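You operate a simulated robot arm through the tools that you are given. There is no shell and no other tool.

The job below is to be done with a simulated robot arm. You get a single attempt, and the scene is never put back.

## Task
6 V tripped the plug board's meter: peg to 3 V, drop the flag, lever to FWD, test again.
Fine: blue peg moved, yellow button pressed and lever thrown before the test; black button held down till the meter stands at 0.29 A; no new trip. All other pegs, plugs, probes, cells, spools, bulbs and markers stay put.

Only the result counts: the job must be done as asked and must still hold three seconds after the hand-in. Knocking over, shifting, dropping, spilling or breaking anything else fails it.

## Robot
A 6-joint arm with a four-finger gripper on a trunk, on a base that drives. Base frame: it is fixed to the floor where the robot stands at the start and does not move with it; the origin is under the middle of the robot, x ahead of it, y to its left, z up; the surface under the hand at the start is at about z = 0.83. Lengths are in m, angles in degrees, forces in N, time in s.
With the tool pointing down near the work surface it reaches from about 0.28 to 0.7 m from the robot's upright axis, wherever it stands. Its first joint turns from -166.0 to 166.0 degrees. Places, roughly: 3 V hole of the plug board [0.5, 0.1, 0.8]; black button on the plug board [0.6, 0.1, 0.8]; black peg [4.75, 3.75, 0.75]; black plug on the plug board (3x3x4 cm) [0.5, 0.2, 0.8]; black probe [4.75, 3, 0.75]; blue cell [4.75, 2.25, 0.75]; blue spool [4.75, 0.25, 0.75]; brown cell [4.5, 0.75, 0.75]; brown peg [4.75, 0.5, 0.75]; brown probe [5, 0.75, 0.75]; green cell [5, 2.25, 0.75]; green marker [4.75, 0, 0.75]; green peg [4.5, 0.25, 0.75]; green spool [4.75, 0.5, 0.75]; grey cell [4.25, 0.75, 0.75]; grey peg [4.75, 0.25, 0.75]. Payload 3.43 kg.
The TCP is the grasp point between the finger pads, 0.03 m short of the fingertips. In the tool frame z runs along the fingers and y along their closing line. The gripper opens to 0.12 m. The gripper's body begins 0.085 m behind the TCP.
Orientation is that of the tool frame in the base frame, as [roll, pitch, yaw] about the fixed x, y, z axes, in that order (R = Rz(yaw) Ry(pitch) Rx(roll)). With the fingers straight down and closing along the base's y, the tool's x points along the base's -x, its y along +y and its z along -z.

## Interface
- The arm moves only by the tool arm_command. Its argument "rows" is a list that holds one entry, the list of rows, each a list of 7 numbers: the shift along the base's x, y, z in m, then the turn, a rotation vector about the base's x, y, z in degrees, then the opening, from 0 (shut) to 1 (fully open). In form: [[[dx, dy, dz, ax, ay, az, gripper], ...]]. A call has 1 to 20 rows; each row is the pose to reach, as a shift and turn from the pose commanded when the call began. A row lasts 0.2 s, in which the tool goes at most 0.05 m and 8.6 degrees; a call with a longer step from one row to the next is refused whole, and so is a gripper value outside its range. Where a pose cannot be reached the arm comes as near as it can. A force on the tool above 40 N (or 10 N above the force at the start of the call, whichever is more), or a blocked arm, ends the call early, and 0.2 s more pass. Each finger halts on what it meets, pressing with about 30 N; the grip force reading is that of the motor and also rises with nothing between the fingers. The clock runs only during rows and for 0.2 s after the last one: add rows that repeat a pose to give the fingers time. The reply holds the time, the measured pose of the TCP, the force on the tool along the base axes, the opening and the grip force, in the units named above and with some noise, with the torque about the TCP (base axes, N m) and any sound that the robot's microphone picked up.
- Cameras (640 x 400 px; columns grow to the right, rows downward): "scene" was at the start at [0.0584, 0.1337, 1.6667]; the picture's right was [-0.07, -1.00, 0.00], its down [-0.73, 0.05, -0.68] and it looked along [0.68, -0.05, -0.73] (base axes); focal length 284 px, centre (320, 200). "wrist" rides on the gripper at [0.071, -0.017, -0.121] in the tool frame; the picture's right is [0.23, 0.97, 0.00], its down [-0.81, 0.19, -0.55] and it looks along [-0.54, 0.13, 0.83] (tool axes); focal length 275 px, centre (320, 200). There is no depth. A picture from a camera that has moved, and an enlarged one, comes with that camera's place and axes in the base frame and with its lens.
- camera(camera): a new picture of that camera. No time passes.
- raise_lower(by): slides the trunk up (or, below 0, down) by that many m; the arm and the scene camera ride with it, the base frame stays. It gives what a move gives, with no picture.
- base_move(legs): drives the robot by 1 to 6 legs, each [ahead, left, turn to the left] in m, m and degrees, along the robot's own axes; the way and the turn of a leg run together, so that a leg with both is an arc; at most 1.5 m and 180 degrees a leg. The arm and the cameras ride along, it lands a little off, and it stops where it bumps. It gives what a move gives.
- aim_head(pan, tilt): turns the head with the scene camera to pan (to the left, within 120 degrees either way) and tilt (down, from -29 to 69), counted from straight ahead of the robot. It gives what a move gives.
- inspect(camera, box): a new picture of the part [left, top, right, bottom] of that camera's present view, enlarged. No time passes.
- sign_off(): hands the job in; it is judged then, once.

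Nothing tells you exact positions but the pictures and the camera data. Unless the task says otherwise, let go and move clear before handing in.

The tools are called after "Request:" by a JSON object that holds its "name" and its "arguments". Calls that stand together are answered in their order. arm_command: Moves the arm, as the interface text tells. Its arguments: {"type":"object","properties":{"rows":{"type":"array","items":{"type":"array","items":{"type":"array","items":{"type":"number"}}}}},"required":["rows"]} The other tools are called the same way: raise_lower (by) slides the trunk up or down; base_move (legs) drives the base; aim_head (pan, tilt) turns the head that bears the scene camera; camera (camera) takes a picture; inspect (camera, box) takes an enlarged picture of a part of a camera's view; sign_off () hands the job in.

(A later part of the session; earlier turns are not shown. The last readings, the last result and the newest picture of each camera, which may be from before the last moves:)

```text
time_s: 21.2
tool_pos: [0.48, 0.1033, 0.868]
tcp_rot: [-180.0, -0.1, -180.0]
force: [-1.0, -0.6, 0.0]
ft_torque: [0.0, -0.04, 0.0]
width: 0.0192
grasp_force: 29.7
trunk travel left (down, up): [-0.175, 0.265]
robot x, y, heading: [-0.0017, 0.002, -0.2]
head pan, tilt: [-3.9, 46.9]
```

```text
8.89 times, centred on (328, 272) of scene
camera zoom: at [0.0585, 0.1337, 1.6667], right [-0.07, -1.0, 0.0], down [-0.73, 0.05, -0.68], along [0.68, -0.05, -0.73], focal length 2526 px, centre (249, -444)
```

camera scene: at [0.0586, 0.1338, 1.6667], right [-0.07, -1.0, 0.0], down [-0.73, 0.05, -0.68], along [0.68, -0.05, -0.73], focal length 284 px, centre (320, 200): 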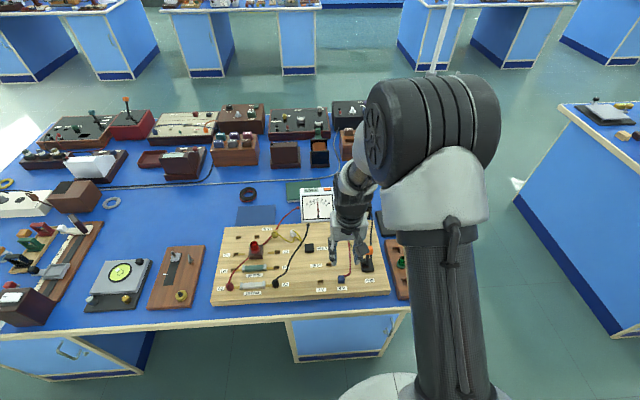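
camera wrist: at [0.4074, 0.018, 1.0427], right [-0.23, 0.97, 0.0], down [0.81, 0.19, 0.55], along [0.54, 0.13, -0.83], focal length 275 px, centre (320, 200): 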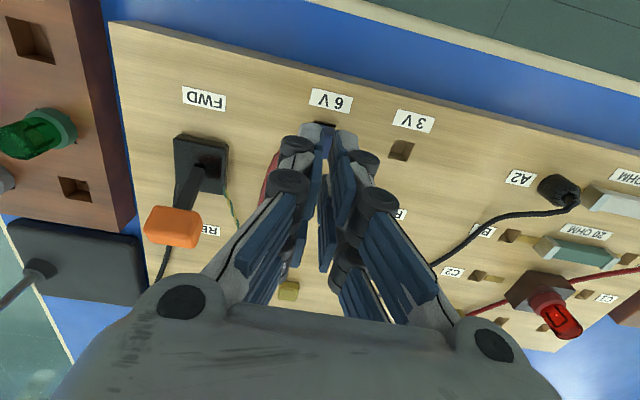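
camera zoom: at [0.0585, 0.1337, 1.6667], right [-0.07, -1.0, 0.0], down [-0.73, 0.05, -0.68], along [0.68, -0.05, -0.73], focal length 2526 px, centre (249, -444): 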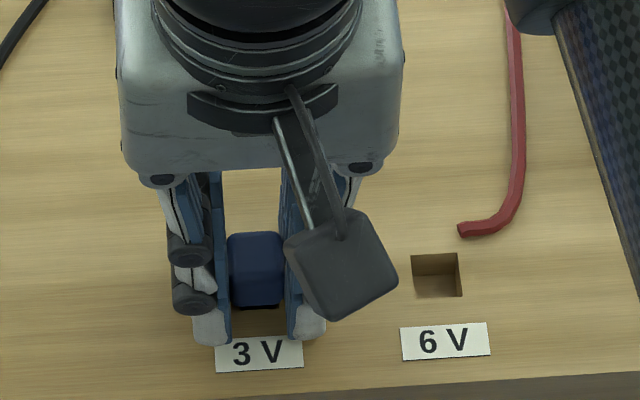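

It's nearly seated. I'll go down the last 2 mm while easing 1 mm back in x so that the cap covers the hole.

Request:
{"name": "arm_command", "arguments": {"rows": [[[-0.0005, 0, -0.0005, 0, 0, 0, 0.0], [-0.001, 0, -0.001, 0, 0, 0, 0.0], [-0.001, 0, -0.0015, 0, 0, 0, 0.0], [-0.001, 0, -0.002, 0, 0, 0, 0.0]]]}}

Request:
{"name": "inspect", "arguments": {"camera": "wrist", "box": [230, 90, 430, 215]}}

```text
time_s: 22.2
tool_pos: [0.4792, 0.1042, 0.8674]
tcp_rot: [179.9, 0.3, -180.0]
force: [1.2, 0.9, 22.8]
ft_torque: [0.06, 0.08, 0.01]
width: 0.0196
grasp_force: 29.6
trunk travel left (down, up): [-0.175, 0.265]
robot x, y, heading: [0.0027, -0.0026, -0.1]
head pan, tilt: [-3.9, 46.9]
```

```text
3.20 times, centred on (330, 152) of wrist
camera zoom: at [0.4078, 0.0848, 0.9878], right [-0.23, 0.97, 0.0], down [0.81, 0.19, 0.56], along [0.54, 0.13, -0.83], focal length 881 px, centre (288, 352)
```

zoom: 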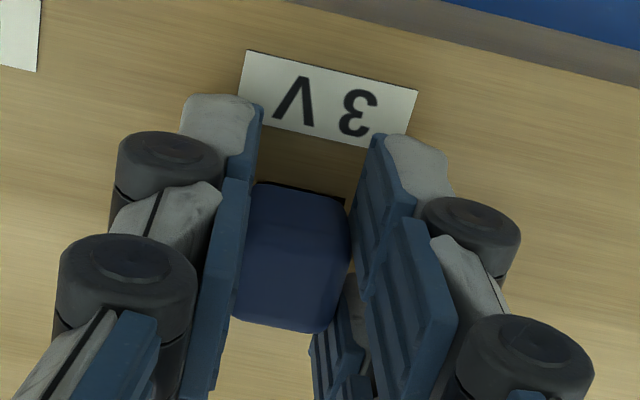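

There is a firm 23 N contact, so the cap (or the tips) has reached the board. I'll relieve the pressure, open the fingers and rise to look.

Request:
{"name": "arm_command", "arguments": {"rows": [[[0, 0, 0.0015, 0, 0, 0, 0.0], [0, 0, 0.0015, 0, 0, 0, 0.2], [0, 0, 0.0015, 0, 0, 0, 0.3], [0, 0, 0.0015, 0, 0, 0, 0.42], [0, 0, 0.0015, 0, 0, 0, 0.42], [0, 0, 0.0015, 0, 0, 0, 0.42], [0, 0, 0.02, 0, 0, 0, 0.42], [0, 0, 0.05, 0, 0, 0, 0.42], [0, 0, 0.08, 0, 0, 0, 0.42], [0, 0, 0.08, 0, 0, 0, 0.42]]]}}

Request:
{"name": "inspect", "arguments": {"camera": "wrist", "box": [250, 40, 410, 140]}}

Request:
{"name": "inspect", "arguments": {"camera": "scene", "box": [300, 250, 356, 295]}}

```text
time_s: 24.4
tool_pos: [0.4798, 0.1034, 0.9451]
tcp_rot: [180.0, -0.1, -180.0]
force: [0.4, -0.2, -0.3]
ft_torque: [-0.02, 0.0, -0.01]
width: 0.0505
grasp_force: 0.1
trunk travel left (down, up): [-0.175, 0.265]
robot x, y, heading: [0.0003, -0.0005, 0.1]
head pan, tilt: [-3.9, 46.9]
```

```text
4.00 times, centred on (330, 90) of wrist
camera zoom: at [0.408, 0.085, 1.0664], right [-0.23, 0.97, 0.0], down [0.81, 0.19, 0.55], along [0.54, 0.13, -0.83], focal length 1101 px, centre (280, 640)
```

zoom: 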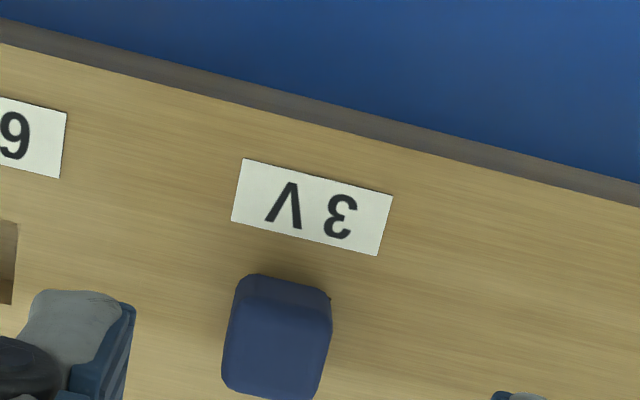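

```text
8.89 times, centred on (328, 272) of scene
camera zoom: at [0.0587, 0.1338, 1.6666], right [-0.07, -1.0, 0.0], down [-0.73, 0.05, -0.68], along [0.68, -0.05, -0.73], focal length 2526 px, centre (249, -444)
```

zoom: 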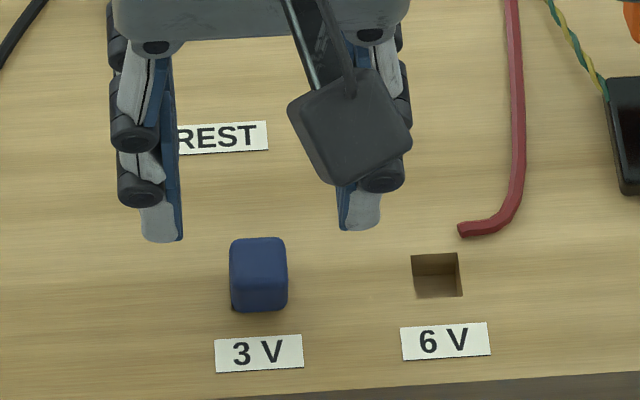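

The blue peg is now seated in the 3 V hole just as it sat at 6 V before. Next I'll close the fingers and move above the yellow button at about (0.660, 0.044).

Request:
{"name": "arm_command", "arguments": {"rows": [[[0, 0, 0.03, 0, 0, 0, 0.3], [0.03, -0.01, 0.05, 0, 0, 0, 0.2], [0.07, -0.022, 0.05, 0, 0, 0, 0.1], [0.11, -0.035, 0.05, 0, 0, 0, 0.0], [0.15, -0.05, 0.05, 0, 0, 0, 0.0], [0.1807, -0.0597, 0.04, 0, 0, 0, 0.0], [0.1807, -0.0597, 0.02, 0, 0, 0, 0.0], [0.1807, -0.0597, 0.0, 0, 0, 0, 0.0], [0.1807, -0.0597, 0.0, 0, 0, 0, 0.0]]]}}

Request:
{"name": "camera", "arguments": {"camera": "wrist"}}

Request:
{"name": "inspect", "arguments": {"camera": "scene", "box": [290, 180, 410, 255]}}

```text
time_s: 26.4
tool_pos: [0.6594, 0.0439, 0.9471]
tcp_rot: [-180.0, 0.0, -179.9]
force: [0.2, 0.5, 0.4]
ft_torque: [0.02, -0.02, 0.01]
width: 0.0
grasp_force: 29.6
trunk travel left (down, up): [-0.175, 0.265]
robot x, y, heading: [0.0018, 0.001, 0.1]
head pan, tilt: [-3.9, 46.9]
```

```text
taken
camera wrist: at [0.5873, 0.0246, 1.0669], right [-0.23, 0.97, 0.0], down [0.81, 0.19, 0.55], along [0.54, 0.13, -0.83], focal length 275 px, centre (320, 200)
```

wrist: 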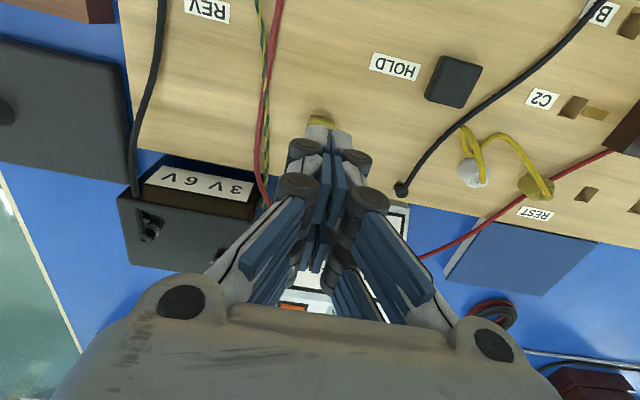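

```text
5.33 times, centred on (350, 218) of scene
camera zoom: at [0.0582, 0.1337, 1.6667], right [-0.07, -1.0, 0.0], down [-0.73, 0.05, -0.68], along [0.68, -0.05, -0.73], focal length 1516 px, centre (160, 107)
```

zoom: 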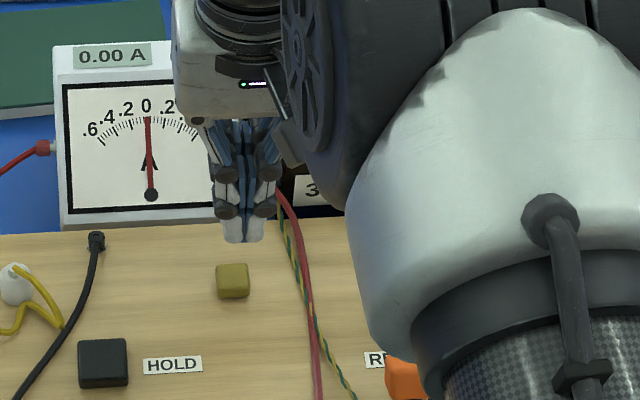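

The hand is above the yellow button with the fingers shut. I'll enlarge the wrist view to line up the tips.

Request:
{"name": "inspect", "arguments": {"camera": "wrist", "box": [270, 90, 370, 152]}}

```text
6.40 times, centred on (320, 121) of wrist
camera zoom: at [0.5873, 0.0246, 1.0669], right [-0.23, 0.97, 0.0], down [0.81, 0.19, 0.55], along [0.54, 0.13, -0.83], focal length 1762 px, centre (320, 706)
```

zoom: 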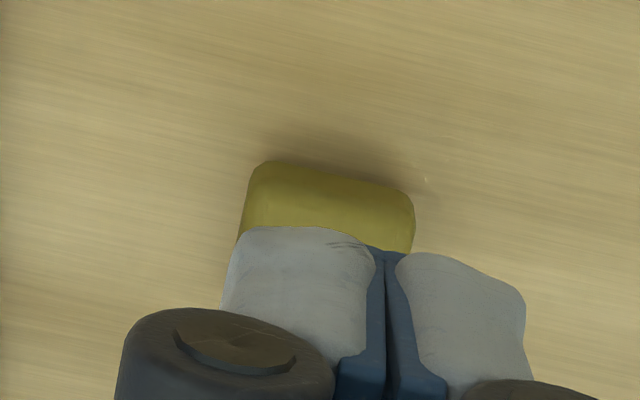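

The yellow button is a 2.2 cm square centred near (0.666, 0.044). I'll shift 5 mm forward and come down to just above it.

Request:
{"name": "arm_command", "arguments": {"rows": [[[0.005, 0, -0.02, 0, 0, 0, 0.0], [0.005, 0, -0.04, 0, 0, 0, 0.0], [0.005, 0, -0.052, 0, 0, 0, 0.0], [0.005, 0, -0.058, 0, 0, 0, 0.0], [0.005, 0, -0.058, 0, 0, 0, 0.0]]]}}

Request:
{"name": "inspect", "arguments": {"camera": "wrist", "box": [270, 90, 370, 152]}}

Request:
{"name": "inspect", "arguments": {"camera": "scene", "box": [290, 180, 410, 255]}}

```text
time_s: 27.6
tool_pos: [0.6649, 0.0427, 0.8891]
tcp_rot: [-180.0, -0.1, 180.0]
force: [-0.3, -0.3, 0.2]
ft_torque: [-0.02, 0.0, -0.01]
width: 0.0
grasp_force: 30.1
trunk travel left (down, up): [-0.175, 0.265]
robot x, y, heading: [0.0012, 0.0022, -0.0]
head pan, tilt: [-3.9, 46.9]
```

```text
6.40 times, centred on (320, 121) of wrist
camera zoom: at [0.5943, 0.0248, 1.0087], right [-0.23, 0.97, 0.0], down [0.81, 0.19, 0.55], along [0.54, 0.13, -0.83], focal length 1762 px, centre (320, 706)
```

zoom: 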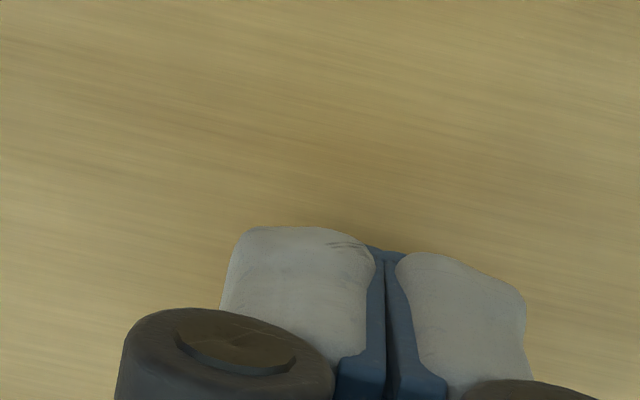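

```text
5.33 times, centred on (350, 218) of scene
camera zoom: at [0.0584, 0.1337, 1.6667], right [-0.07, -1.0, 0.0], down [-0.73, 0.05, -0.68], along [0.68, -0.05, -0.73], focal length 1516 px, centre (160, 107)
```

zoom: 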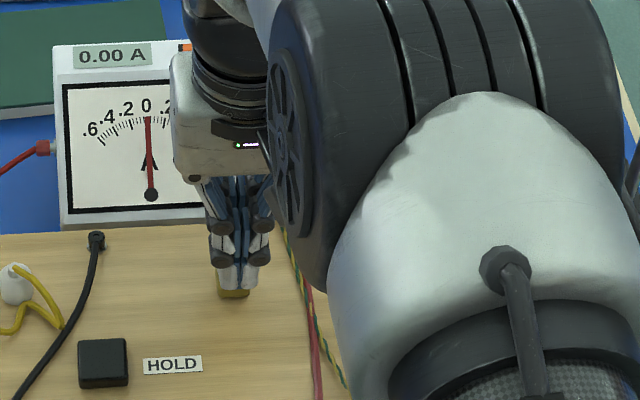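

The tips are just above the yellow button. I'll press down in small steps now, watching the force and listening for a click.

Request:
{"name": "arm_command", "arguments": {"rows": [[[0.0005, 0.001, -0.002, 0, 0, 0, 0.0], [0.0005, 0.001, -0.004, 0, 0, 0, 0.0], [0.0005, 0.001, -0.006, 0, 0, 0, 0.0], [0.0005, 0.001, -0.0075, 0, 0, 0, 0.0], [0.0005, 0.001, -0.009, 0, 0, 0, 0.0], [0.0005, 0.001, -0.0105, 0, 0, 0, 0.0]]]}}

Request:
{"name": "inspect", "arguments": {"camera": "scene", "box": [290, 180, 410, 255]}}

```text
time_s: 29.0
tool_pos: [0.6651, 0.0446, 0.8777]
tcp_rot: [179.9, 0.0, -179.9]
force: [-0.5, -0.7, -0.3]
ft_torque: [-0.01, -0.02, 0.0]
width: 0.0
grasp_force: 30.1
trunk travel left (down, up): [-0.175, 0.265]
robot x, y, heading: [0.0008, -0.002, -0.1]
head pan, tilt: [-3.9, 46.9]
```

```text
5.33 times, centred on (350, 218) of scene
camera zoom: at [0.0585, 0.1337, 1.6667], right [-0.07, -1.0, 0.0], down [-0.73, 0.05, -0.68], along [0.68, -0.05, -0.73], focal length 1516 px, centre (160, 107)
```

zoom: 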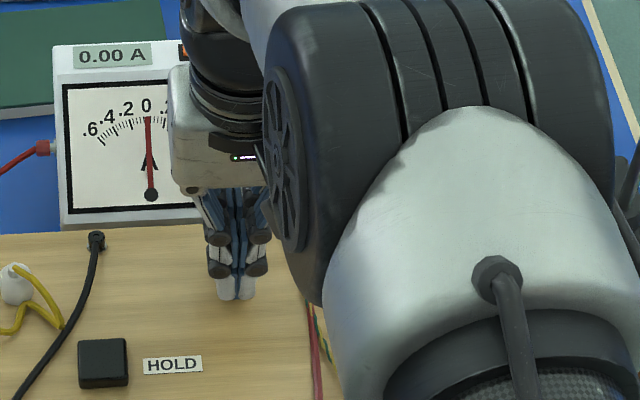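

There's no contact yet at tip height 0.847. I'll go on down in 1 mm steps.

Request:
{"name": "arm_command", "arguments": {"rows": [[[0, 0, -0.001, 0, 0, 0, 0.0], [0, 0, -0.002, 0, 0, 0, 0.0], [0, 0, -0.003, 0, 0, 0, 0.0]]]}}

Request:
{"name": "inspect", "arguments": {"camera": "scene", "box": [300, 180, 370, 245]}}

```text
time_s: 29.8
tool_pos: [0.6645, 0.0437, 0.874]
tcp_rot: [-180.0, 0.1, 180.0]
force: [-0.3, -0.4, 0.8]
ft_torque: [0.01, -0.02, -0.02]
width: 0.0061
grasp_force: 33.7
trunk travel left (down, up): [-0.175, 0.265]
robot x, y, heading: [0.0006, -0.0023, -0.2]
head pan, tilt: [-3.9, 46.9]
```

```text
6.15 times, centred on (335, 212) of scene
camera zoom: at [0.0584, 0.1337, 1.6667], right [-0.07, -1.0, 0.0], down [-0.73, 0.05, -0.68], along [0.68, -0.05, -0.73], focal length 1749 px, centre (228, 123)
```

zoom: 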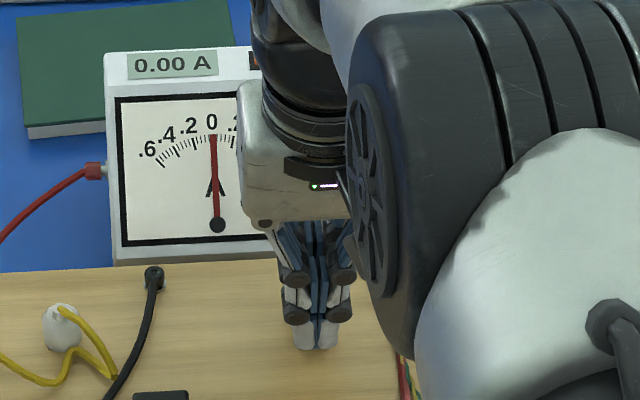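

The fingers were spread 6 mm on contact, so the button may have wedged between the tips. I'll back up and look at the button and the meter's flag.

Request:
{"name": "arm_command", "arguments": {"rows": [[[0, 0, 0.003, 0, 0, 0, 0.0], [0, 0, 0.01, 0, 0, 0, 0.0], [0, 0, 0.03, 0, 0, 0, 0.0], [-0.03, 0, 0.06, 0, 0, 0, 0.0], [-0.07, 0, 0.08, 0, 0, 0, 0.0], [-0.11, 0, 0.09, 0, 0, 0, 0.0], [-0.14, 0, 0.1, 0, 0, 0, 0.0], [-0.14, 0, 0.1, 0, 0, 0, 0.0]]]}}

Request:
{"name": "inspect", "arguments": {"camera": "scene", "box": [290, 180, 390, 242]}}

Request:
{"name": "camera", "arguments": {"camera": "wrist"}}

```text
time_s: 31.6
tool_pos: [0.5258, 0.0465, 0.9736]
tcp_rot: [-179.9, 0.0, 180.0]
force: [0.9, -0.6, 0.1]
ft_torque: [-0.01, -0.01, -0.01]
width: 0.0
grasp_force: 33.1
trunk travel left (down, up): [-0.175, 0.265]
robot x, y, heading: [0.0017, -0.0001, 0.0]
head pan, tilt: [-3.9, 46.9]
```

```text
6.40 times, centred on (340, 211) of scene
camera zoom: at [0.0589, 0.1337, 1.6666], right [-0.07, -1.0, 0.0], down [-0.73, 0.05, -0.68], along [0.68, -0.05, -0.73], focal length 1819 px, centre (192, 130)
```

zoom: 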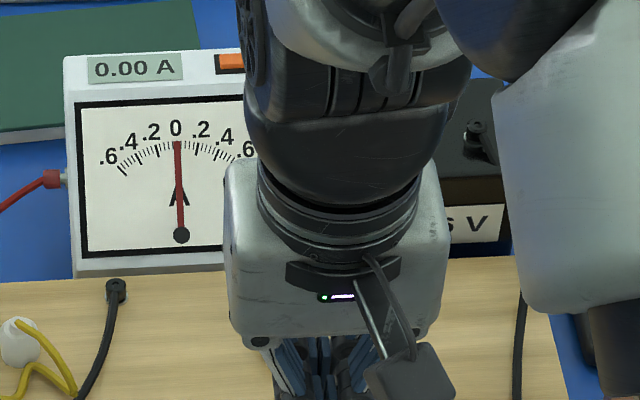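

```text
taken
camera wrist: at [0.4542, 0.0271, 1.0939], right [-0.23, 0.97, 0.0], down [0.81, 0.19, 0.55], along [0.54, 0.13, -0.83], focal length 275 px, centre (320, 200)
```

wrist: 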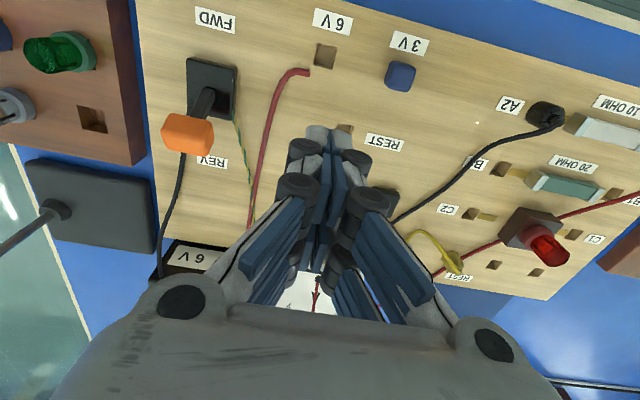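

The orange flag is still up, so the yellow button hasn't been pressed far enough. I'll move the hand to the right to see the button and the meter clearly.

Request:
{"name": "arm_command", "arguments": {"rows": [[[0, -0.02, 0.04, 0, 0, 0, 0.0], [0, -0.06, 0.06, 0, 0, 0, 0.0], [0, -0.1, 0.06, 0, 0, 0, 0.0], [0, -0.14, 0.06, 0, 0, 0, 0.0], [0, -0.14, 0.06, 0, 0, 0, 0.0]]]}}

Request:
{"name": "inspect", "arguments": {"camera": "scene", "box": [290, 180, 390, 242]}}

Request:
{"name": "inspect", "arguments": {"camera": "wrist", "box": [300, 60, 500, 185]}}

```text
time_s: 32.8
tool_pos: [0.5269, -0.0962, 1.0366]
tcp_rot: [180.0, 0.0, -179.9]
force: [-0.2, 0.4, -0.5]
ft_torque: [-0.03, 0.01, 0.01]
width: 0.0002
grasp_force: 33.2
trunk travel left (down, up): [-0.175, 0.265]
robot x, y, heading: [-0.001, 0.0016, 0.1]
head pan, tilt: [-3.9, 46.9]
```

```text
6.40 times, centred on (340, 211) of scene
camera zoom: at [0.0585, 0.1344, 1.6666], right [-0.07, -1.0, 0.0], down [-0.73, 0.05, -0.68], along [0.68, -0.05, -0.73], focal length 1819 px, centre (192, 130)
```

zoom: 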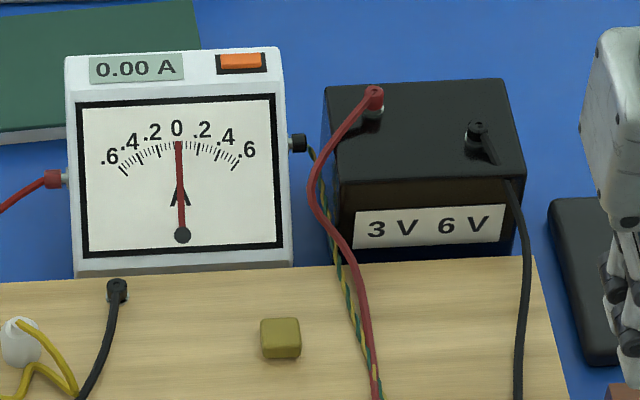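

```text
3.20 times, centred on (400, 122) of wrist
camera zoom: at [0.4557, -0.1145, 1.1564], right [-0.23, 0.97, 0.0], down [0.81, 0.19, 0.55], along [0.54, 0.13, -0.83], focal length 881 px, centre (64, 448)
```

zoom: 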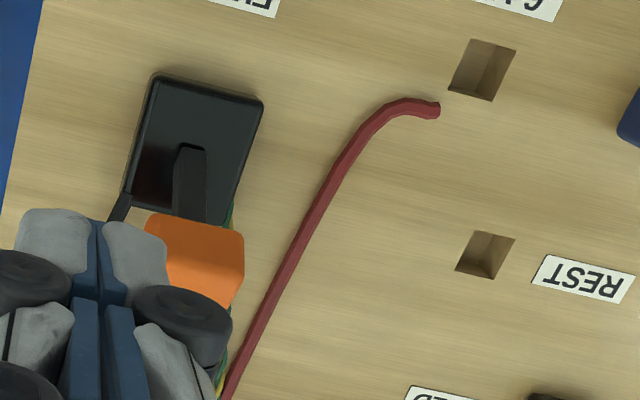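

The button is intact and the flag is still up, so I'll press again, deeper. First I'll go back above the button.

Request:
{"name": "arm_command", "arguments": {"rows": [[[0.02, 0.04, 0, 0, 0, 0, 0.0], [0.05, 0.08, 0, 0, 0, 0, 0.0], [0.08, 0.115, -0.02, 0, 0, 0, 0.0], [0.11, 0.14, -0.05, 0, 0, 0, 0.0], [0.1405, 0.14, -0.09, 0, 0, 0, 0.0], [0.1405, 0.14, -0.13, 0, 0, 0, 0.0], [0.1405, 0.14, -0.15, 0, 0, 0, 0.0], [0.1405, 0.14, -0.15, 0, 0, 0, 0.0]]]}}

Request:
{"name": "inspect", "arguments": {"camera": "scene", "box": [300, 200, 370, 245]}}

```text
refused: row 3 steps farther than a row can; nothing moved
```

```text
8.89 times, centred on (335, 222) of scene
camera zoom: at [0.0585, 0.1344, 1.6666], right [-0.07, -1.0, 0.0], down [-0.73, 0.05, -0.68], along [0.68, -0.05, -0.73], focal length 2526 px, centre (187, 0)
```

zoom: 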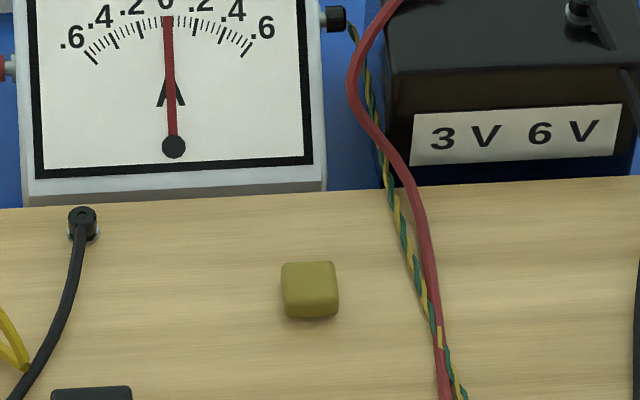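

That command was refused for a long step and nothing moved. I'll resend it with shorter steps.

Request:
{"name": "arm_command", "arguments": {"rows": [[[0.025, 0.03, 0, 0, 0, 0, 0.0], [0.05, 0.06, 0, 0, 0, 0, 0.0], [0.075, 0.09, -0.01, 0, 0, 0, 0.0], [0.1, 0.115, -0.03, 0, 0, 0, 0.0], [0.12, 0.1385, -0.06, 0, 0, 0, 0.0], [0.1408, 0.1385, -0.09, 0, 0, 0, 0.0], [0.1408, 0.1385, -0.12, 0, 0, 0, 0.0], [0.1408, 0.1385, -0.147, 0, 0, 0, 0.0], [0.1408, 0.1385, -0.147, 0, 0, 0, 0.0]]]}}

Request:
{"name": "inspect", "arguments": {"camera": "scene", "box": [300, 200, 370, 245]}}

```text
time_s: 34.8
tool_pos: [0.6667, 0.0449, 0.8882]
tcp_rot: [179.9, 0.1, 180.0]
force: [-0.2, 0.8, 0.4]
ft_torque: [0.0, 0.01, -0.01]
width: 0.0
grasp_force: 33.3
trunk travel left (down, up): [-0.175, 0.265]
robot x, y, heading: [-0.0017, 0.0007, -0.3]
head pan, tilt: [-3.9, 46.9]
```

```text
8.89 times, centred on (335, 222) of scene
camera zoom: at [0.0582, 0.1337, 1.6667], right [-0.07, -1.0, 0.0], down [-0.73, 0.05, -0.68], along [0.68, -0.05, -0.73], focal length 2526 px, centre (187, 0)
```

zoom: 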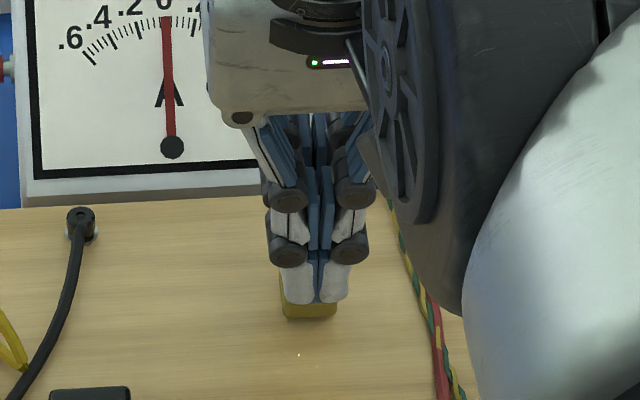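

The tips are centred above the yellow button. I'll press in fine steps, checking in between.

Request:
{"name": "arm_command", "arguments": {"rows": [[[0, 0.001, -0.004, 0, 0, 0, 0.0], [0, 0.001, -0.008, 0, 0, 0, 0.0], [0, 0.001, -0.01, 0, 0, 0, 0.0], [0, 0.001, -0.011, 0, 0, 0, 0.0]]]}}

Request:
{"name": "arm_command", "arguments": {"rows": [[[0, 0, -0.001, 0, 0, 0, 0.0]]]}}

Request:
{"name": "arm_command", "arguments": {"rows": [[[0, 0, -0.001, 0, 0, 0, 0.0]]]}}

Request:
{"name": "inspect", "arguments": {"camera": "scene", "box": [300, 200, 370, 245]}}

```text
time_s: 35.8
tool_pos: [0.6656, 0.044, 0.8761]
tcp_rot: [180.0, 0.0, -179.9]
force: [-0.3, -0.9, -0.6]
ft_torque: [0.02, 0.01, 0.01]
width: 0.0
grasp_force: 32.8
trunk travel left (down, up): [-0.175, 0.265]
robot x, y, heading: [-0.0008, -0.0031, -0.2]
head pan, tilt: [-3.9, 46.9]
```

```text
time_s: 36.2
tool_pos: [0.666, 0.0438, 0.8755]
tcp_rot: [-180.0, 0.0, 180.0]
force: [0.0, 0.3, 0.5]
ft_torque: [0.04, 0.0, 0.02]
width: 0.0001
grasp_force: 33.3
trunk travel left (down, up): [-0.175, 0.265]
robot x, y, heading: [0.003, -0.0027, 0.0]
head pan, tilt: [-3.9, 46.9]
```

```text
time_s: 36.6
tool_pos: [0.6675, 0.0446, 0.875]
tcp_rot: [-179.9, -0.1, -180.0]
force: [0.0, -0.1, -0.1]
ft_torque: [0.01, -0.01, -0.02]
width: 0.0058
grasp_force: 33.5
trunk travel left (down, up): [-0.175, 0.265]
robot x, y, heading: [-0.0004, -0.0022, 0.1]
head pan, tilt: [-3.9, 46.9]
```

```text
8.89 times, centred on (335, 222) of scene
camera zoom: at [0.0584, 0.1337, 1.6667], right [-0.07, -1.0, 0.0], down [-0.73, 0.05, -0.68], along [0.68, -0.05, -0.73], focal length 2526 px, centre (187, 0)
```

zoom: 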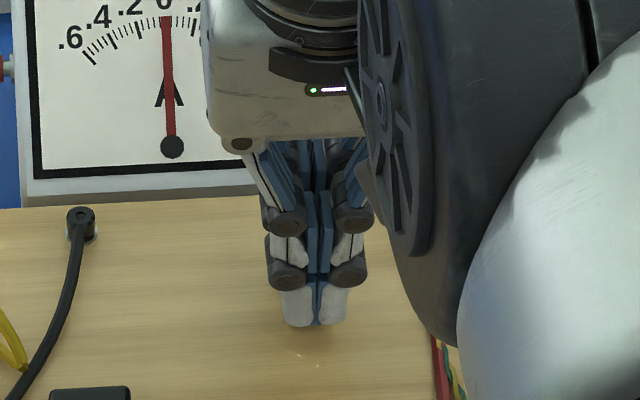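

Contact starts here at tip height 0.845, though the vertical force is still near zero. I'll keep going down 1 mm at a time.

Request:
{"name": "arm_command", "arguments": {"rows": [[[0, 0, -0.001, 0, 0, 0, 0.0], [0, 0, -0.001, 0, 0, 0, 0.0]]]}}

Request:
{"name": "arm_command", "arguments": {"rows": [[[0, 0, -0.001, 0, 0, 0, 0.0], [0, 0, -0.001, 0, 0, 0, 0.0]]]}}

Request:
{"name": "inspect", "arguments": {"camera": "scene", "box": [300, 180, 380, 240]}}

Request:
{"name": "inspect", "arguments": {"camera": "wrist", "box": [260, 90, 380, 165]}}

```text
time_s: 37.2
tool_pos: [0.6646, 0.0451, 0.8731]
tcp_rot: [-180.0, 0.0, 180.0]
force: [0.2, -0.2, 1.3]
ft_torque: [0.0, 0.01, 0.01]
width: 0.0061
grasp_force: 33.2
trunk travel left (down, up): [-0.175, 0.265]
robot x, y, heading: [0.0029, 0.0015, 0.0]
head pan, tilt: [-3.9, 46.9]
```

```text
time_s: 37.8
tool_pos: [0.6657, 0.0446, 0.8725]
tcp_rot: [179.9, 0.0, 179.9]
force: [-0.4, -0.3, 0.7]
ft_torque: [0.0, -0.01, -0.01]
width: 0.0059
grasp_force: 34.0
trunk travel left (down, up): [-0.175, 0.265]
robot x, y, heading: [0.0024, 0.0028, -0.0]
head pan, tilt: [-3.9, 46.9]
```

```text
6.67 times, centred on (340, 210) of scene
camera zoom: at [0.0584, 0.1336, 1.6667], right [-0.07, -1.0, 0.0], down [-0.73, 0.05, -0.68], along [0.68, -0.05, -0.73], focal length 1894 px, centre (187, 133)
```

zoom: 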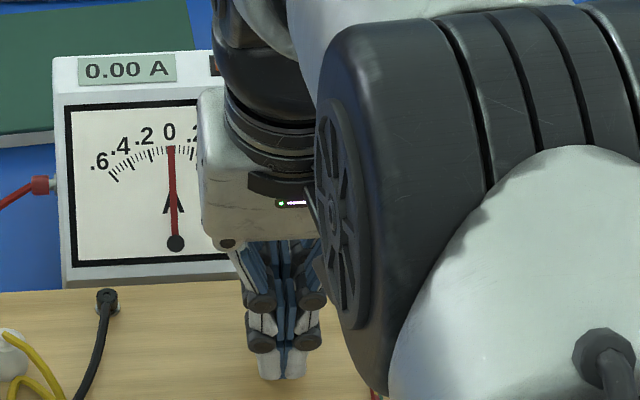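

```text
5.33 times, centred on (320, 128) of wrist
camera zoom: at [0.5949, 0.0256, 0.9926], right [-0.23, 0.97, 0.0], down [0.81, 0.19, 0.55], along [0.54, 0.13, -0.83], focal length 1468 px, centre (320, 587)
```

zoom: 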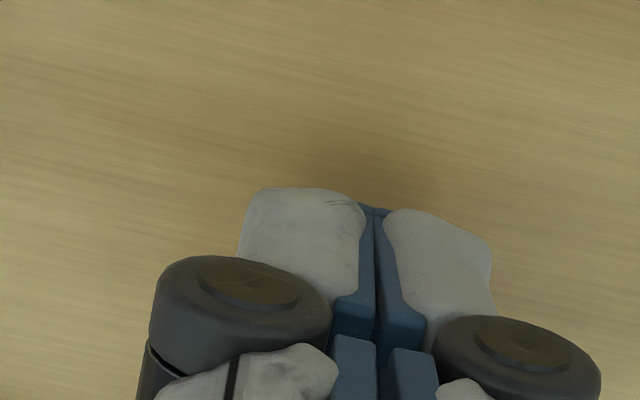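

The button gives with little force. I'll press further in 1 mm steps until there is a clear stop or a click.

Request:
{"name": "arm_command", "arguments": {"rows": [[[0, 0, -0.001, 0, 0, 0, 0.0], [0, 0, -0.002, 0, 0, 0, 0.0]]]}}

Request:
{"name": "arm_command", "arguments": {"rows": [[[0, 0, -0.001, 0, 0, 0, 0.0], [0, 0, -0.002, 0, 0, 0, 0.0]]]}}

Request:
{"name": "inspect", "arguments": {"camera": "scene", "box": [300, 180, 380, 240]}}

```text
time_s: 38.4
tool_pos: [0.6667, 0.0434, 0.8707]
tcp_rot: [-180.0, 0.0, 180.0]
force: [-0.6, -1.3, 1.5]
ft_torque: [-0.04, 0.01, -0.02]
width: 0.0061
grasp_force: 33.2
trunk travel left (down, up): [-0.175, 0.265]
robot x, y, heading: [0.0006, -0.0, 0.2]
head pan, tilt: [-3.9, 46.9]
heard: click
```

```text
time_s: 39.0
tool_pos: [0.6656, 0.0436, 0.8703]
tcp_rot: [180.0, 0.1, -179.9]
force: [1.3, 0.4, 2.8]
ft_torque: [0.0, 0.01, -0.02]
width: 0.006
grasp_force: 33.0
trunk travel left (down, up): [-0.175, 0.265]
robot x, y, heading: [-0.0027, 0.0039, 0.2]
head pan, tilt: [-3.9, 46.9]
```

```text
6.67 times, centred on (340, 210) of scene
camera zoom: at [0.0582, 0.1337, 1.6667], right [-0.07, -1.0, 0.0], down [-0.73, 0.05, -0.68], along [0.68, -0.05, -0.73], focal length 1894 px, centre (187, 133)
```

zoom: 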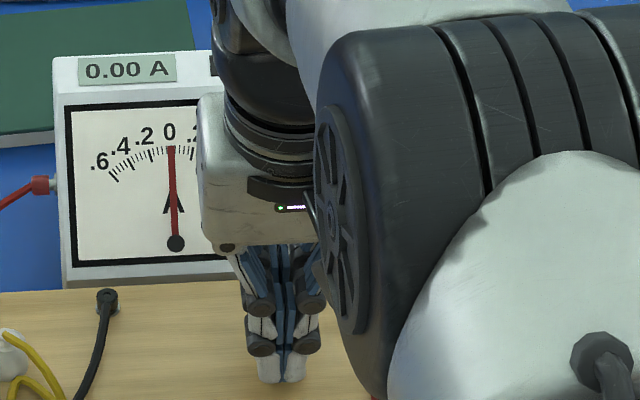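

I heard a click, so the yellow button is pressed. I'll rise and move aside to see whether the flag has dropped.

Request:
{"name": "arm_command", "arguments": {"rows": [[[0, 0, 0.005, 0, 0, 0, 0.0], [0, 0, 0.03, 0, 0, 0, 0.0], [0, 0, 0.07, 0, 0, 0, 0.0], [0, -0.01, 0.11, 0, 0, 0, 0.0], [-0.02, -0.04, 0.14, 0, 0, 0, 0.0], [-0.05, -0.07, 0.16, 0, 0, 0, 0.0], [-0.08, -0.1, 0.166, 0, 0, 0, 0.0], [-0.11, -0.13, 0.166, 0, 0, 0, 0.0], [-0.14, -0.16, 0.166, 0, 0, 0, 0.0], [-0.14, -0.16, 0.166, 0, 0, 0, 0.0]]]}}

Request:
{"name": "inspect", "arguments": {"camera": "scene", "box": [290, 180, 390, 242]}}

Request:
{"name": "camera", "arguments": {"camera": "wrist"}}

Request:
{"name": "camera", "arguments": {"camera": "scene"}}

```text
time_s: 41.2
tool_pos: [0.5269, -0.1155, 1.0342]
tcp_rot: [-180.0, 0.0, -180.0]
force: [-0.4, 0.9, 0.3]
ft_torque: [-0.02, 0.0, 0.04]
width: 0.0
grasp_force: 34.1
trunk travel left (down, up): [-0.175, 0.265]
robot x, y, heading: [0.0, -0.0009, -0.1]
head pan, tilt: [-3.9, 46.9]
```

```text
6.40 times, centred on (340, 211) of scene
camera zoom: at [0.0589, 0.1342, 1.6666], right [-0.07, -1.0, 0.0], down [-0.73, 0.05, -0.68], along [0.68, -0.05, -0.73], focal length 1819 px, centre (192, 130)
```

zoom: 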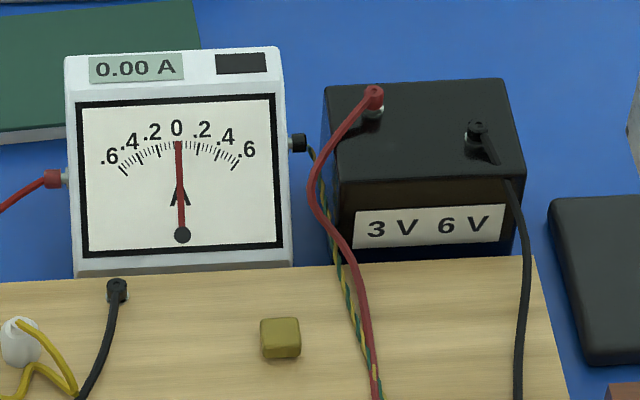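

```text
taken
camera wrist: at [0.4547, -0.1339, 1.1541], right [-0.23, 0.97, 0.0], down [0.81, 0.19, 0.55], along [0.54, 0.13, -0.83], focal length 275 px, centre (320, 200)
```

wrist: 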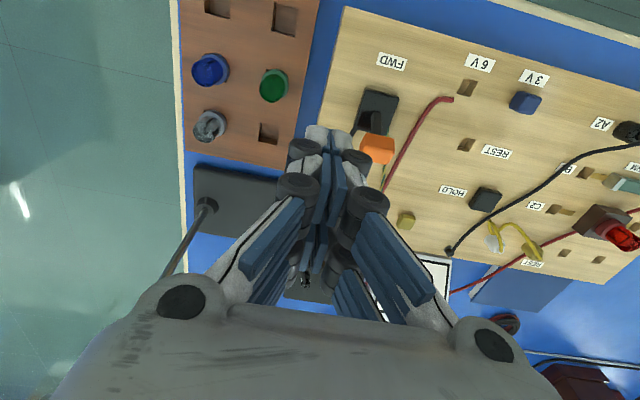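

```text
taken
camera scene: at [0.0589, 0.1342, 1.6666], right [-0.07, -1.0, 0.0], down [-0.73, 0.05, -0.68], along [0.68, -0.05, -0.73], focal length 284 px, centre (320, 200)
```

scene: 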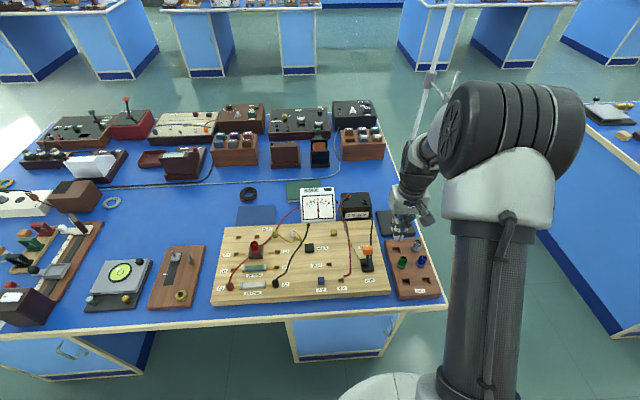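

The flag has dropped (its window is dark now). I'll look closely at the lever from the scene camera before throwing it.

Request:
{"name": "inspect", "arguments": {"camera": "scene", "box": [330, 225, 400, 285]}}

Request:
{"name": "inspect", "arguments": {"camera": "wrist", "box": [320, 40, 440, 180]}}

```text
6.67 times, centred on (365, 255) of scene
camera zoom: at [0.0589, 0.1342, 1.6666], right [-0.07, -1.0, 0.0], down [-0.73, 0.05, -0.68], along [0.68, -0.05, -0.73], focal length 1894 px, centre (20, -167)
```

zoom: 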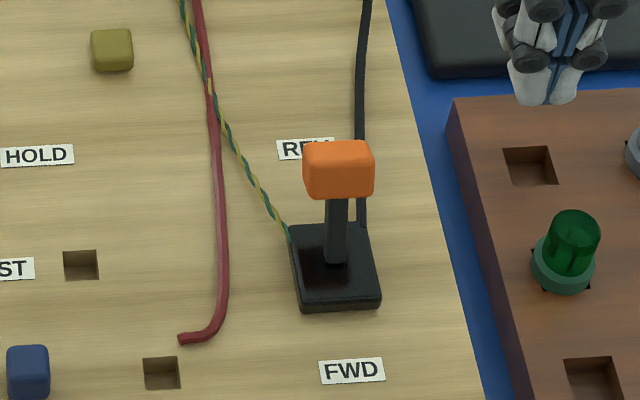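

```text
2.86 times, centred on (380, 110) of wrist
camera zoom: at [0.4547, -0.1339, 1.1541], right [-0.23, 0.97, 0.0], down [0.81, 0.19, 0.55], along [0.54, 0.13, -0.83], focal length 786 px, centre (149, 457)
```

zoom: 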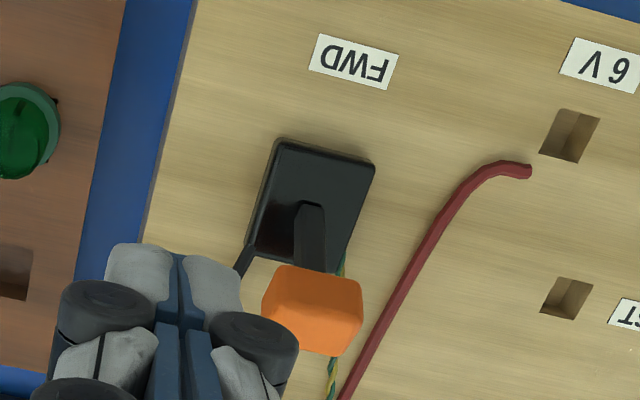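

The knob is at about (0.549, -0.051, 0.895), leaning towards REV on a pivot near x = 0.526. I'll lower the closed fingers behind it at x = 0.605, clear of the knob, and then push it towards the robot.

Request:
{"name": "arm_command", "arguments": {"rows": [[[0.02, 0.02, 0, 0, 0, 0, 0.0], [0.045, 0.04, 0, 0, 0, 0, 0.0], [0.075, 0.0575, 0, 0, 0, 0, 0.0], [0.082, 0.0645, -0.03, 0, 0, 0, 0.0], [0.082, 0.0645, -0.07, 0, 0, 0, 0.0], [0.082, 0.0645, -0.105, 0, 0, 0, 0.0], [0.082, 0.0645, -0.13, 0, 0, 0, 0.0], [0.082, 0.0645, -0.13, 0, 0, 0, 0.0]]]}}

Request:
{"name": "camera", "arguments": {"camera": "wrist"}}

Request:
{"name": "inspect", "arguments": {"camera": "scene", "box": [330, 205, 410, 265]}}

```text
time_s: 43.0
tool_pos: [0.6079, -0.0511, 0.905]
tcp_rot: [180.0, 0.0, 179.9]
force: [-0.5, 0.2, -0.3]
ft_torque: [0.01, 0.04, 0.0]
width: 0.0
grasp_force: 33.1
trunk travel left (down, up): [-0.175, 0.265]
robot x, y, heading: [0.0029, 0.0011, -0.1]
head pan, tilt: [-3.9, 46.9]
```

```text
taken
camera wrist: at [0.536, -0.0696, 1.0254], right [-0.23, 0.97, 0.0], down [0.81, 0.19, 0.55], along [0.54, 0.13, -0.83], focal length 275 px, centre (320, 200)
```

wrist: 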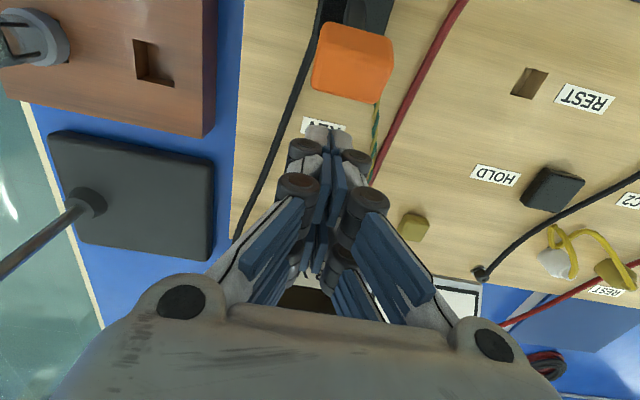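

```text
6.67 times, centred on (370, 235) of scene
camera zoom: at [0.0583, 0.1337, 1.6667], right [-0.07, -1.0, 0.0], down [-0.73, 0.05, -0.68], along [0.68, -0.05, -0.73], focal length 1894 px, centre (-13, -33)
```

zoom: 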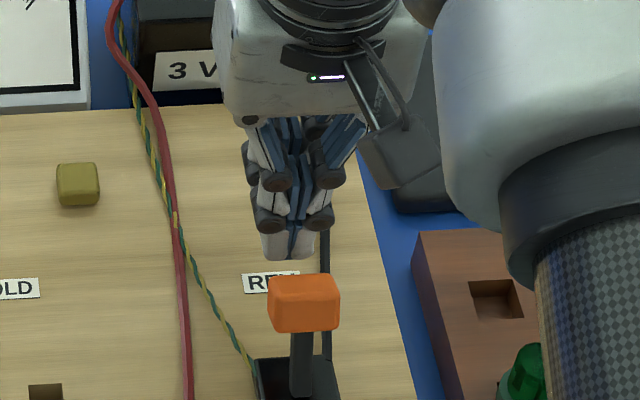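

The fingers stand behind the knob. I'll push slowly towards the robot and watch the force.

Request:
{"name": "arm_command", "arguments": {"rows": [[[-0.008, 0, 0, 0, 0, 0, 0.0], [-0.016, 0, 0, 0, 0, 0, 0.0], [-0.024, 0, 0, 0, 0, 0, 0.0], [-0.032, 0, 0, 0, 0, 0, 0.0], [-0.038, 0, 0, 0, 0, 0, 0.0], [-0.044, 0, 0, 0, 0, 0, 0.0], [-0.05, 0, 0, 0, 0, 0, 0.0], [-0.056, 0, 0, 0, 0, 0, 0.0]]]}}

Request:
{"name": "camera", "arguments": {"camera": "wrist"}}

Request:
{"name": "inspect", "arguments": {"camera": "scene", "box": [330, 215, 410, 275]}}

```text
time_s: 44.8
tool_pos: [0.5516, -0.0524, 0.9033]
tcp_rot: [-180.0, 0.0, -180.0]
force: [0.1, 0.3, 0.5]
ft_torque: [-0.01, 0.0, 0.0]
width: 0.0
grasp_force: 32.9
trunk travel left (down, up): [-0.175, 0.265]
robot x, y, heading: [0.0012, -0.0008, -0.1]
head pan, tilt: [-3.9, 46.9]
```

```text
taken
camera wrist: at [0.4804, -0.0707, 1.0246], right [-0.23, 0.97, 0.0], down [0.81, 0.19, 0.55], along [0.54, 0.13, -0.83], focal length 275 px, centre (320, 200)
```

wrist: 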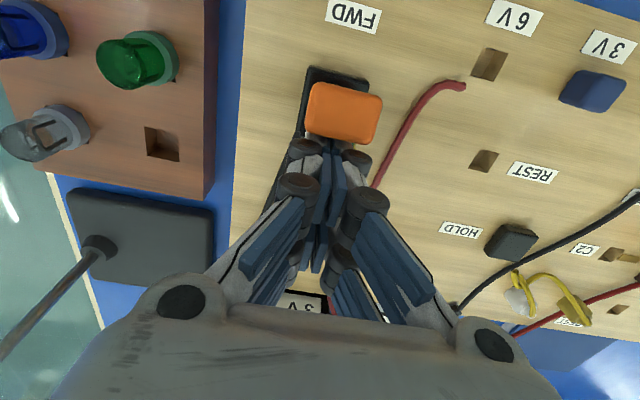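

```text
6.67 times, centred on (370, 245) of scene
camera zoom: at [0.0583, 0.1337, 1.6667], right [-0.07, -1.0, 0.0], down [-0.73, 0.05, -0.68], along [0.68, -0.05, -0.73], focal length 1894 px, centre (-13, -100)
```

zoom: 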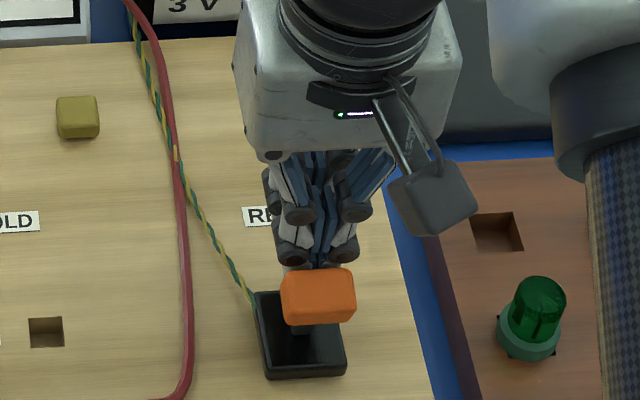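

The lever has come about upright with almost no resistance. I'll keep pushing towards FWD.

Request:
{"name": "arm_command", "arguments": {"rows": [[[-0.005, 0, 0, 0, 0, 0, 0.0], [-0.01, 0, 0, 0, 0, 0, 0.0], [-0.015, 0, 0, 0, 0, 0, 0.0], [-0.02, 0, 0, 0, 0, 0, 0.0], [-0.024, 0, 0, 0, 0, 0, 0.0]]]}}

Request:
{"name": "camera", "arguments": {"camera": "wrist"}}

Request:
{"name": "inspect", "arguments": {"camera": "scene", "box": [330, 215, 410, 275]}}

```text
time_s: 45.9
tool_pos: [0.5444, -0.0514, 0.9083]
tcp_rot: [-179.9, 1.9, -179.9]
force: [11.8, 0.2, 0.1]
ft_torque: [-0.05, -0.24, -0.02]
width: 0.006
grasp_force: 33.0
trunk travel left (down, up): [-0.175, 0.265]
robot x, y, heading: [0.0001, 0.0001, -0.3]
head pan, tilt: [-3.9, 46.9]
stopped in row 5: the force on the tool passed its limit at 42 N (the readings are from after the stop); the commanded pose is now the measured one
```

```text
taken
camera wrist: at [0.4685, -0.0701, 1.0269], right [-0.23, 0.97, -0.01], down [0.79, 0.19, 0.58], along [0.56, 0.13, -0.82], focal length 275 px, centre (320, 200)
```

wrist: 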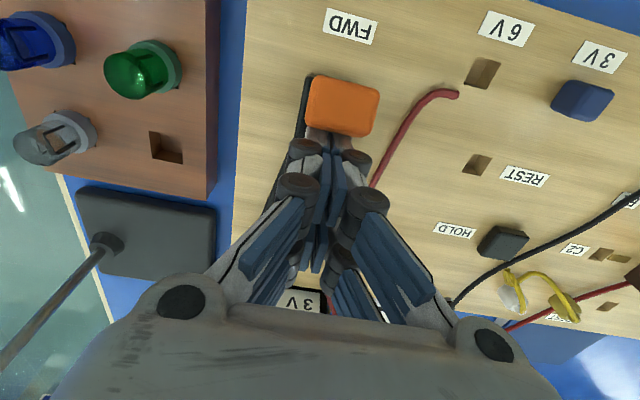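

```text
6.67 times, centred on (370, 245) of scene
camera zoom: at [0.0588, 0.1337, 1.6668], right [-0.07, -1.0, 0.0], down [-0.73, 0.05, -0.68], along [0.68, -0.05, -0.73], focal length 1894 px, centre (-13, -100)
```

zoom: 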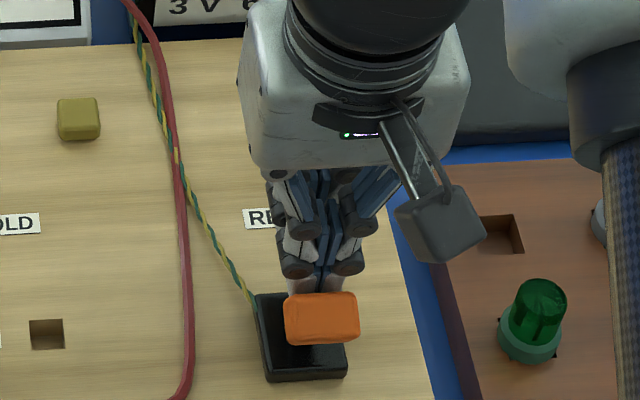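

The push ended at a firm stop with the knob now near x = 0.503, on the FWD side. I'll back off, rise and check the lever stays there.

Request:
{"name": "arm_command", "arguments": {"rows": [[[0.01, 0, 0, 0, 0, 0, 0.0], [0.03, 0, 0, 0, 0, 0, 0.0], [0.05, 0, 0.0, 0, 0, 0, 0.0], [0.055, 0, 0.03, 0, 0, 0, 0.0], [0.055, 0, 0.07, 0, 0, 0, 0.0], [0.055, 0, 0.11, 0, 0, 0, 0.0], [0.055, 0.0, 0.14, 0, 0, 0, 0.0], [0.055, 0.0, 0.14, 0, 0, 0, 0.0]]]}}

Request:
{"name": "inspect", "arguments": {"camera": "wrist", "box": [240, 0, 440, 125]}}

Request:
{"name": "camera", "arguments": {"camera": "scene"}}

Request:
{"name": "inspect", "arguments": {"camera": "scene", "box": [330, 215, 410, 275]}}

```text
time_s: 47.7
tool_pos: [0.5929, -0.0533, 1.0467]
tcp_rot: [-179.9, 1.3, -180.0]
force: [0.7, 0.8, -0.1]
ft_torque: [0.0, -0.01, 0.01]
width: 0.0
grasp_force: 33.5
trunk travel left (down, up): [-0.175, 0.265]
robot x, y, heading: [0.0014, 0.0011, -0.1]
head pan, tilt: [-3.9, 46.9]
```

```text
3.20 times, centred on (340, 62) of wrist
camera zoom: at [0.5196, -0.0713, 1.1657], right [-0.23, 0.97, -0.01], down [0.8, 0.19, 0.57], along [0.56, 0.13, -0.82], focal length 881 px, centre (256, 640)
```

zoom: 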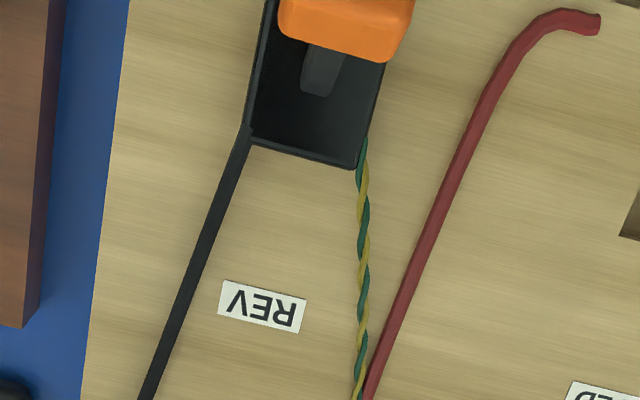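

```text
taken
camera scene: at [0.0592, 0.1338, 1.6666], right [-0.07, -1.0, 0.0], down [-0.73, 0.05, -0.68], along [0.68, -0.05, -0.73], focal length 284 px, centre (320, 200)
```

scene: 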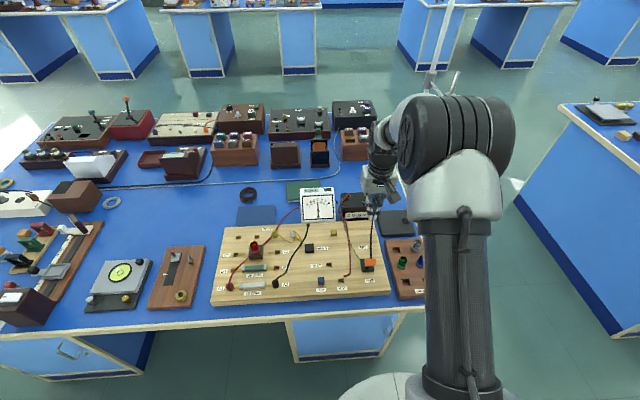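

```text
6.67 times, centred on (370, 245) of scene
camera zoom: at [0.0592, 0.1338, 1.6666], right [-0.07, -1.0, 0.0], down [-0.73, 0.05, -0.68], along [0.68, -0.05, -0.73], focal length 1894 px, centre (-13, -100)
```

zoom: 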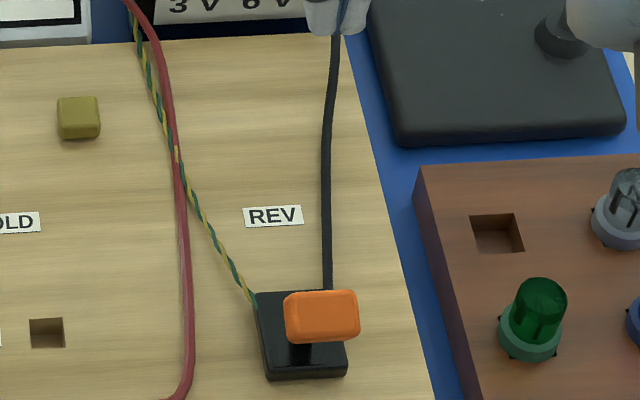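

The lever rests on the FWD side and holds there. Next I'll locate the black HOLD button more exactly, thinking about how to keep the meter in view while I press it.

Request:
{"name": "inspect", "arguments": {"camera": "scene", "box": [285, 190, 365, 260]}}

Request:
{"name": "inspect", "arguments": {"camera": "scene", "box": [295, 235, 335, 265]}}

```text
5.71 times, centred on (325, 225) of scene
camera zoom: at [0.0592, 0.1338, 1.6666], right [-0.07, -1.0, 0.0], down [-0.73, 0.05, -0.68], along [0.68, -0.05, -0.73], focal length 1624 px, centre (291, 57)
```

zoom: 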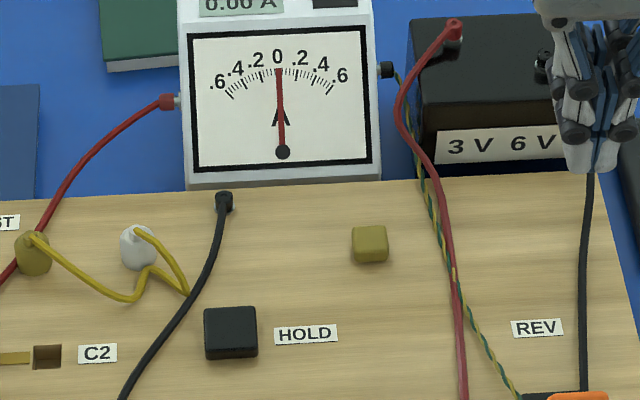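

```text
13.33 times, centred on (315, 250) of scene
camera zoom: at [0.0592, 0.1338, 1.6666], right [-0.07, -1.0, 0.0], down [-0.73, 0.05, -0.68], along [0.68, -0.05, -0.73], focal length 3789 px, centre (387, -467)
```

zoom: 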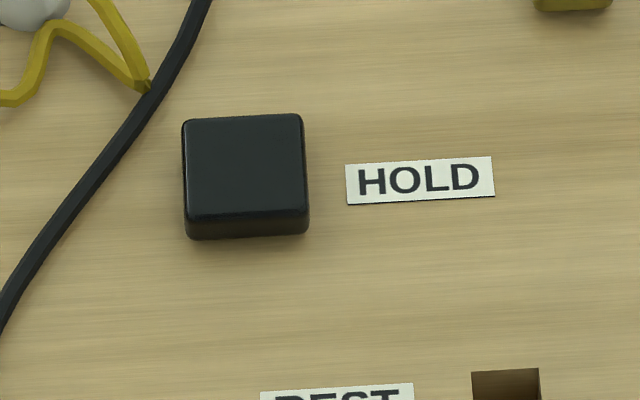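

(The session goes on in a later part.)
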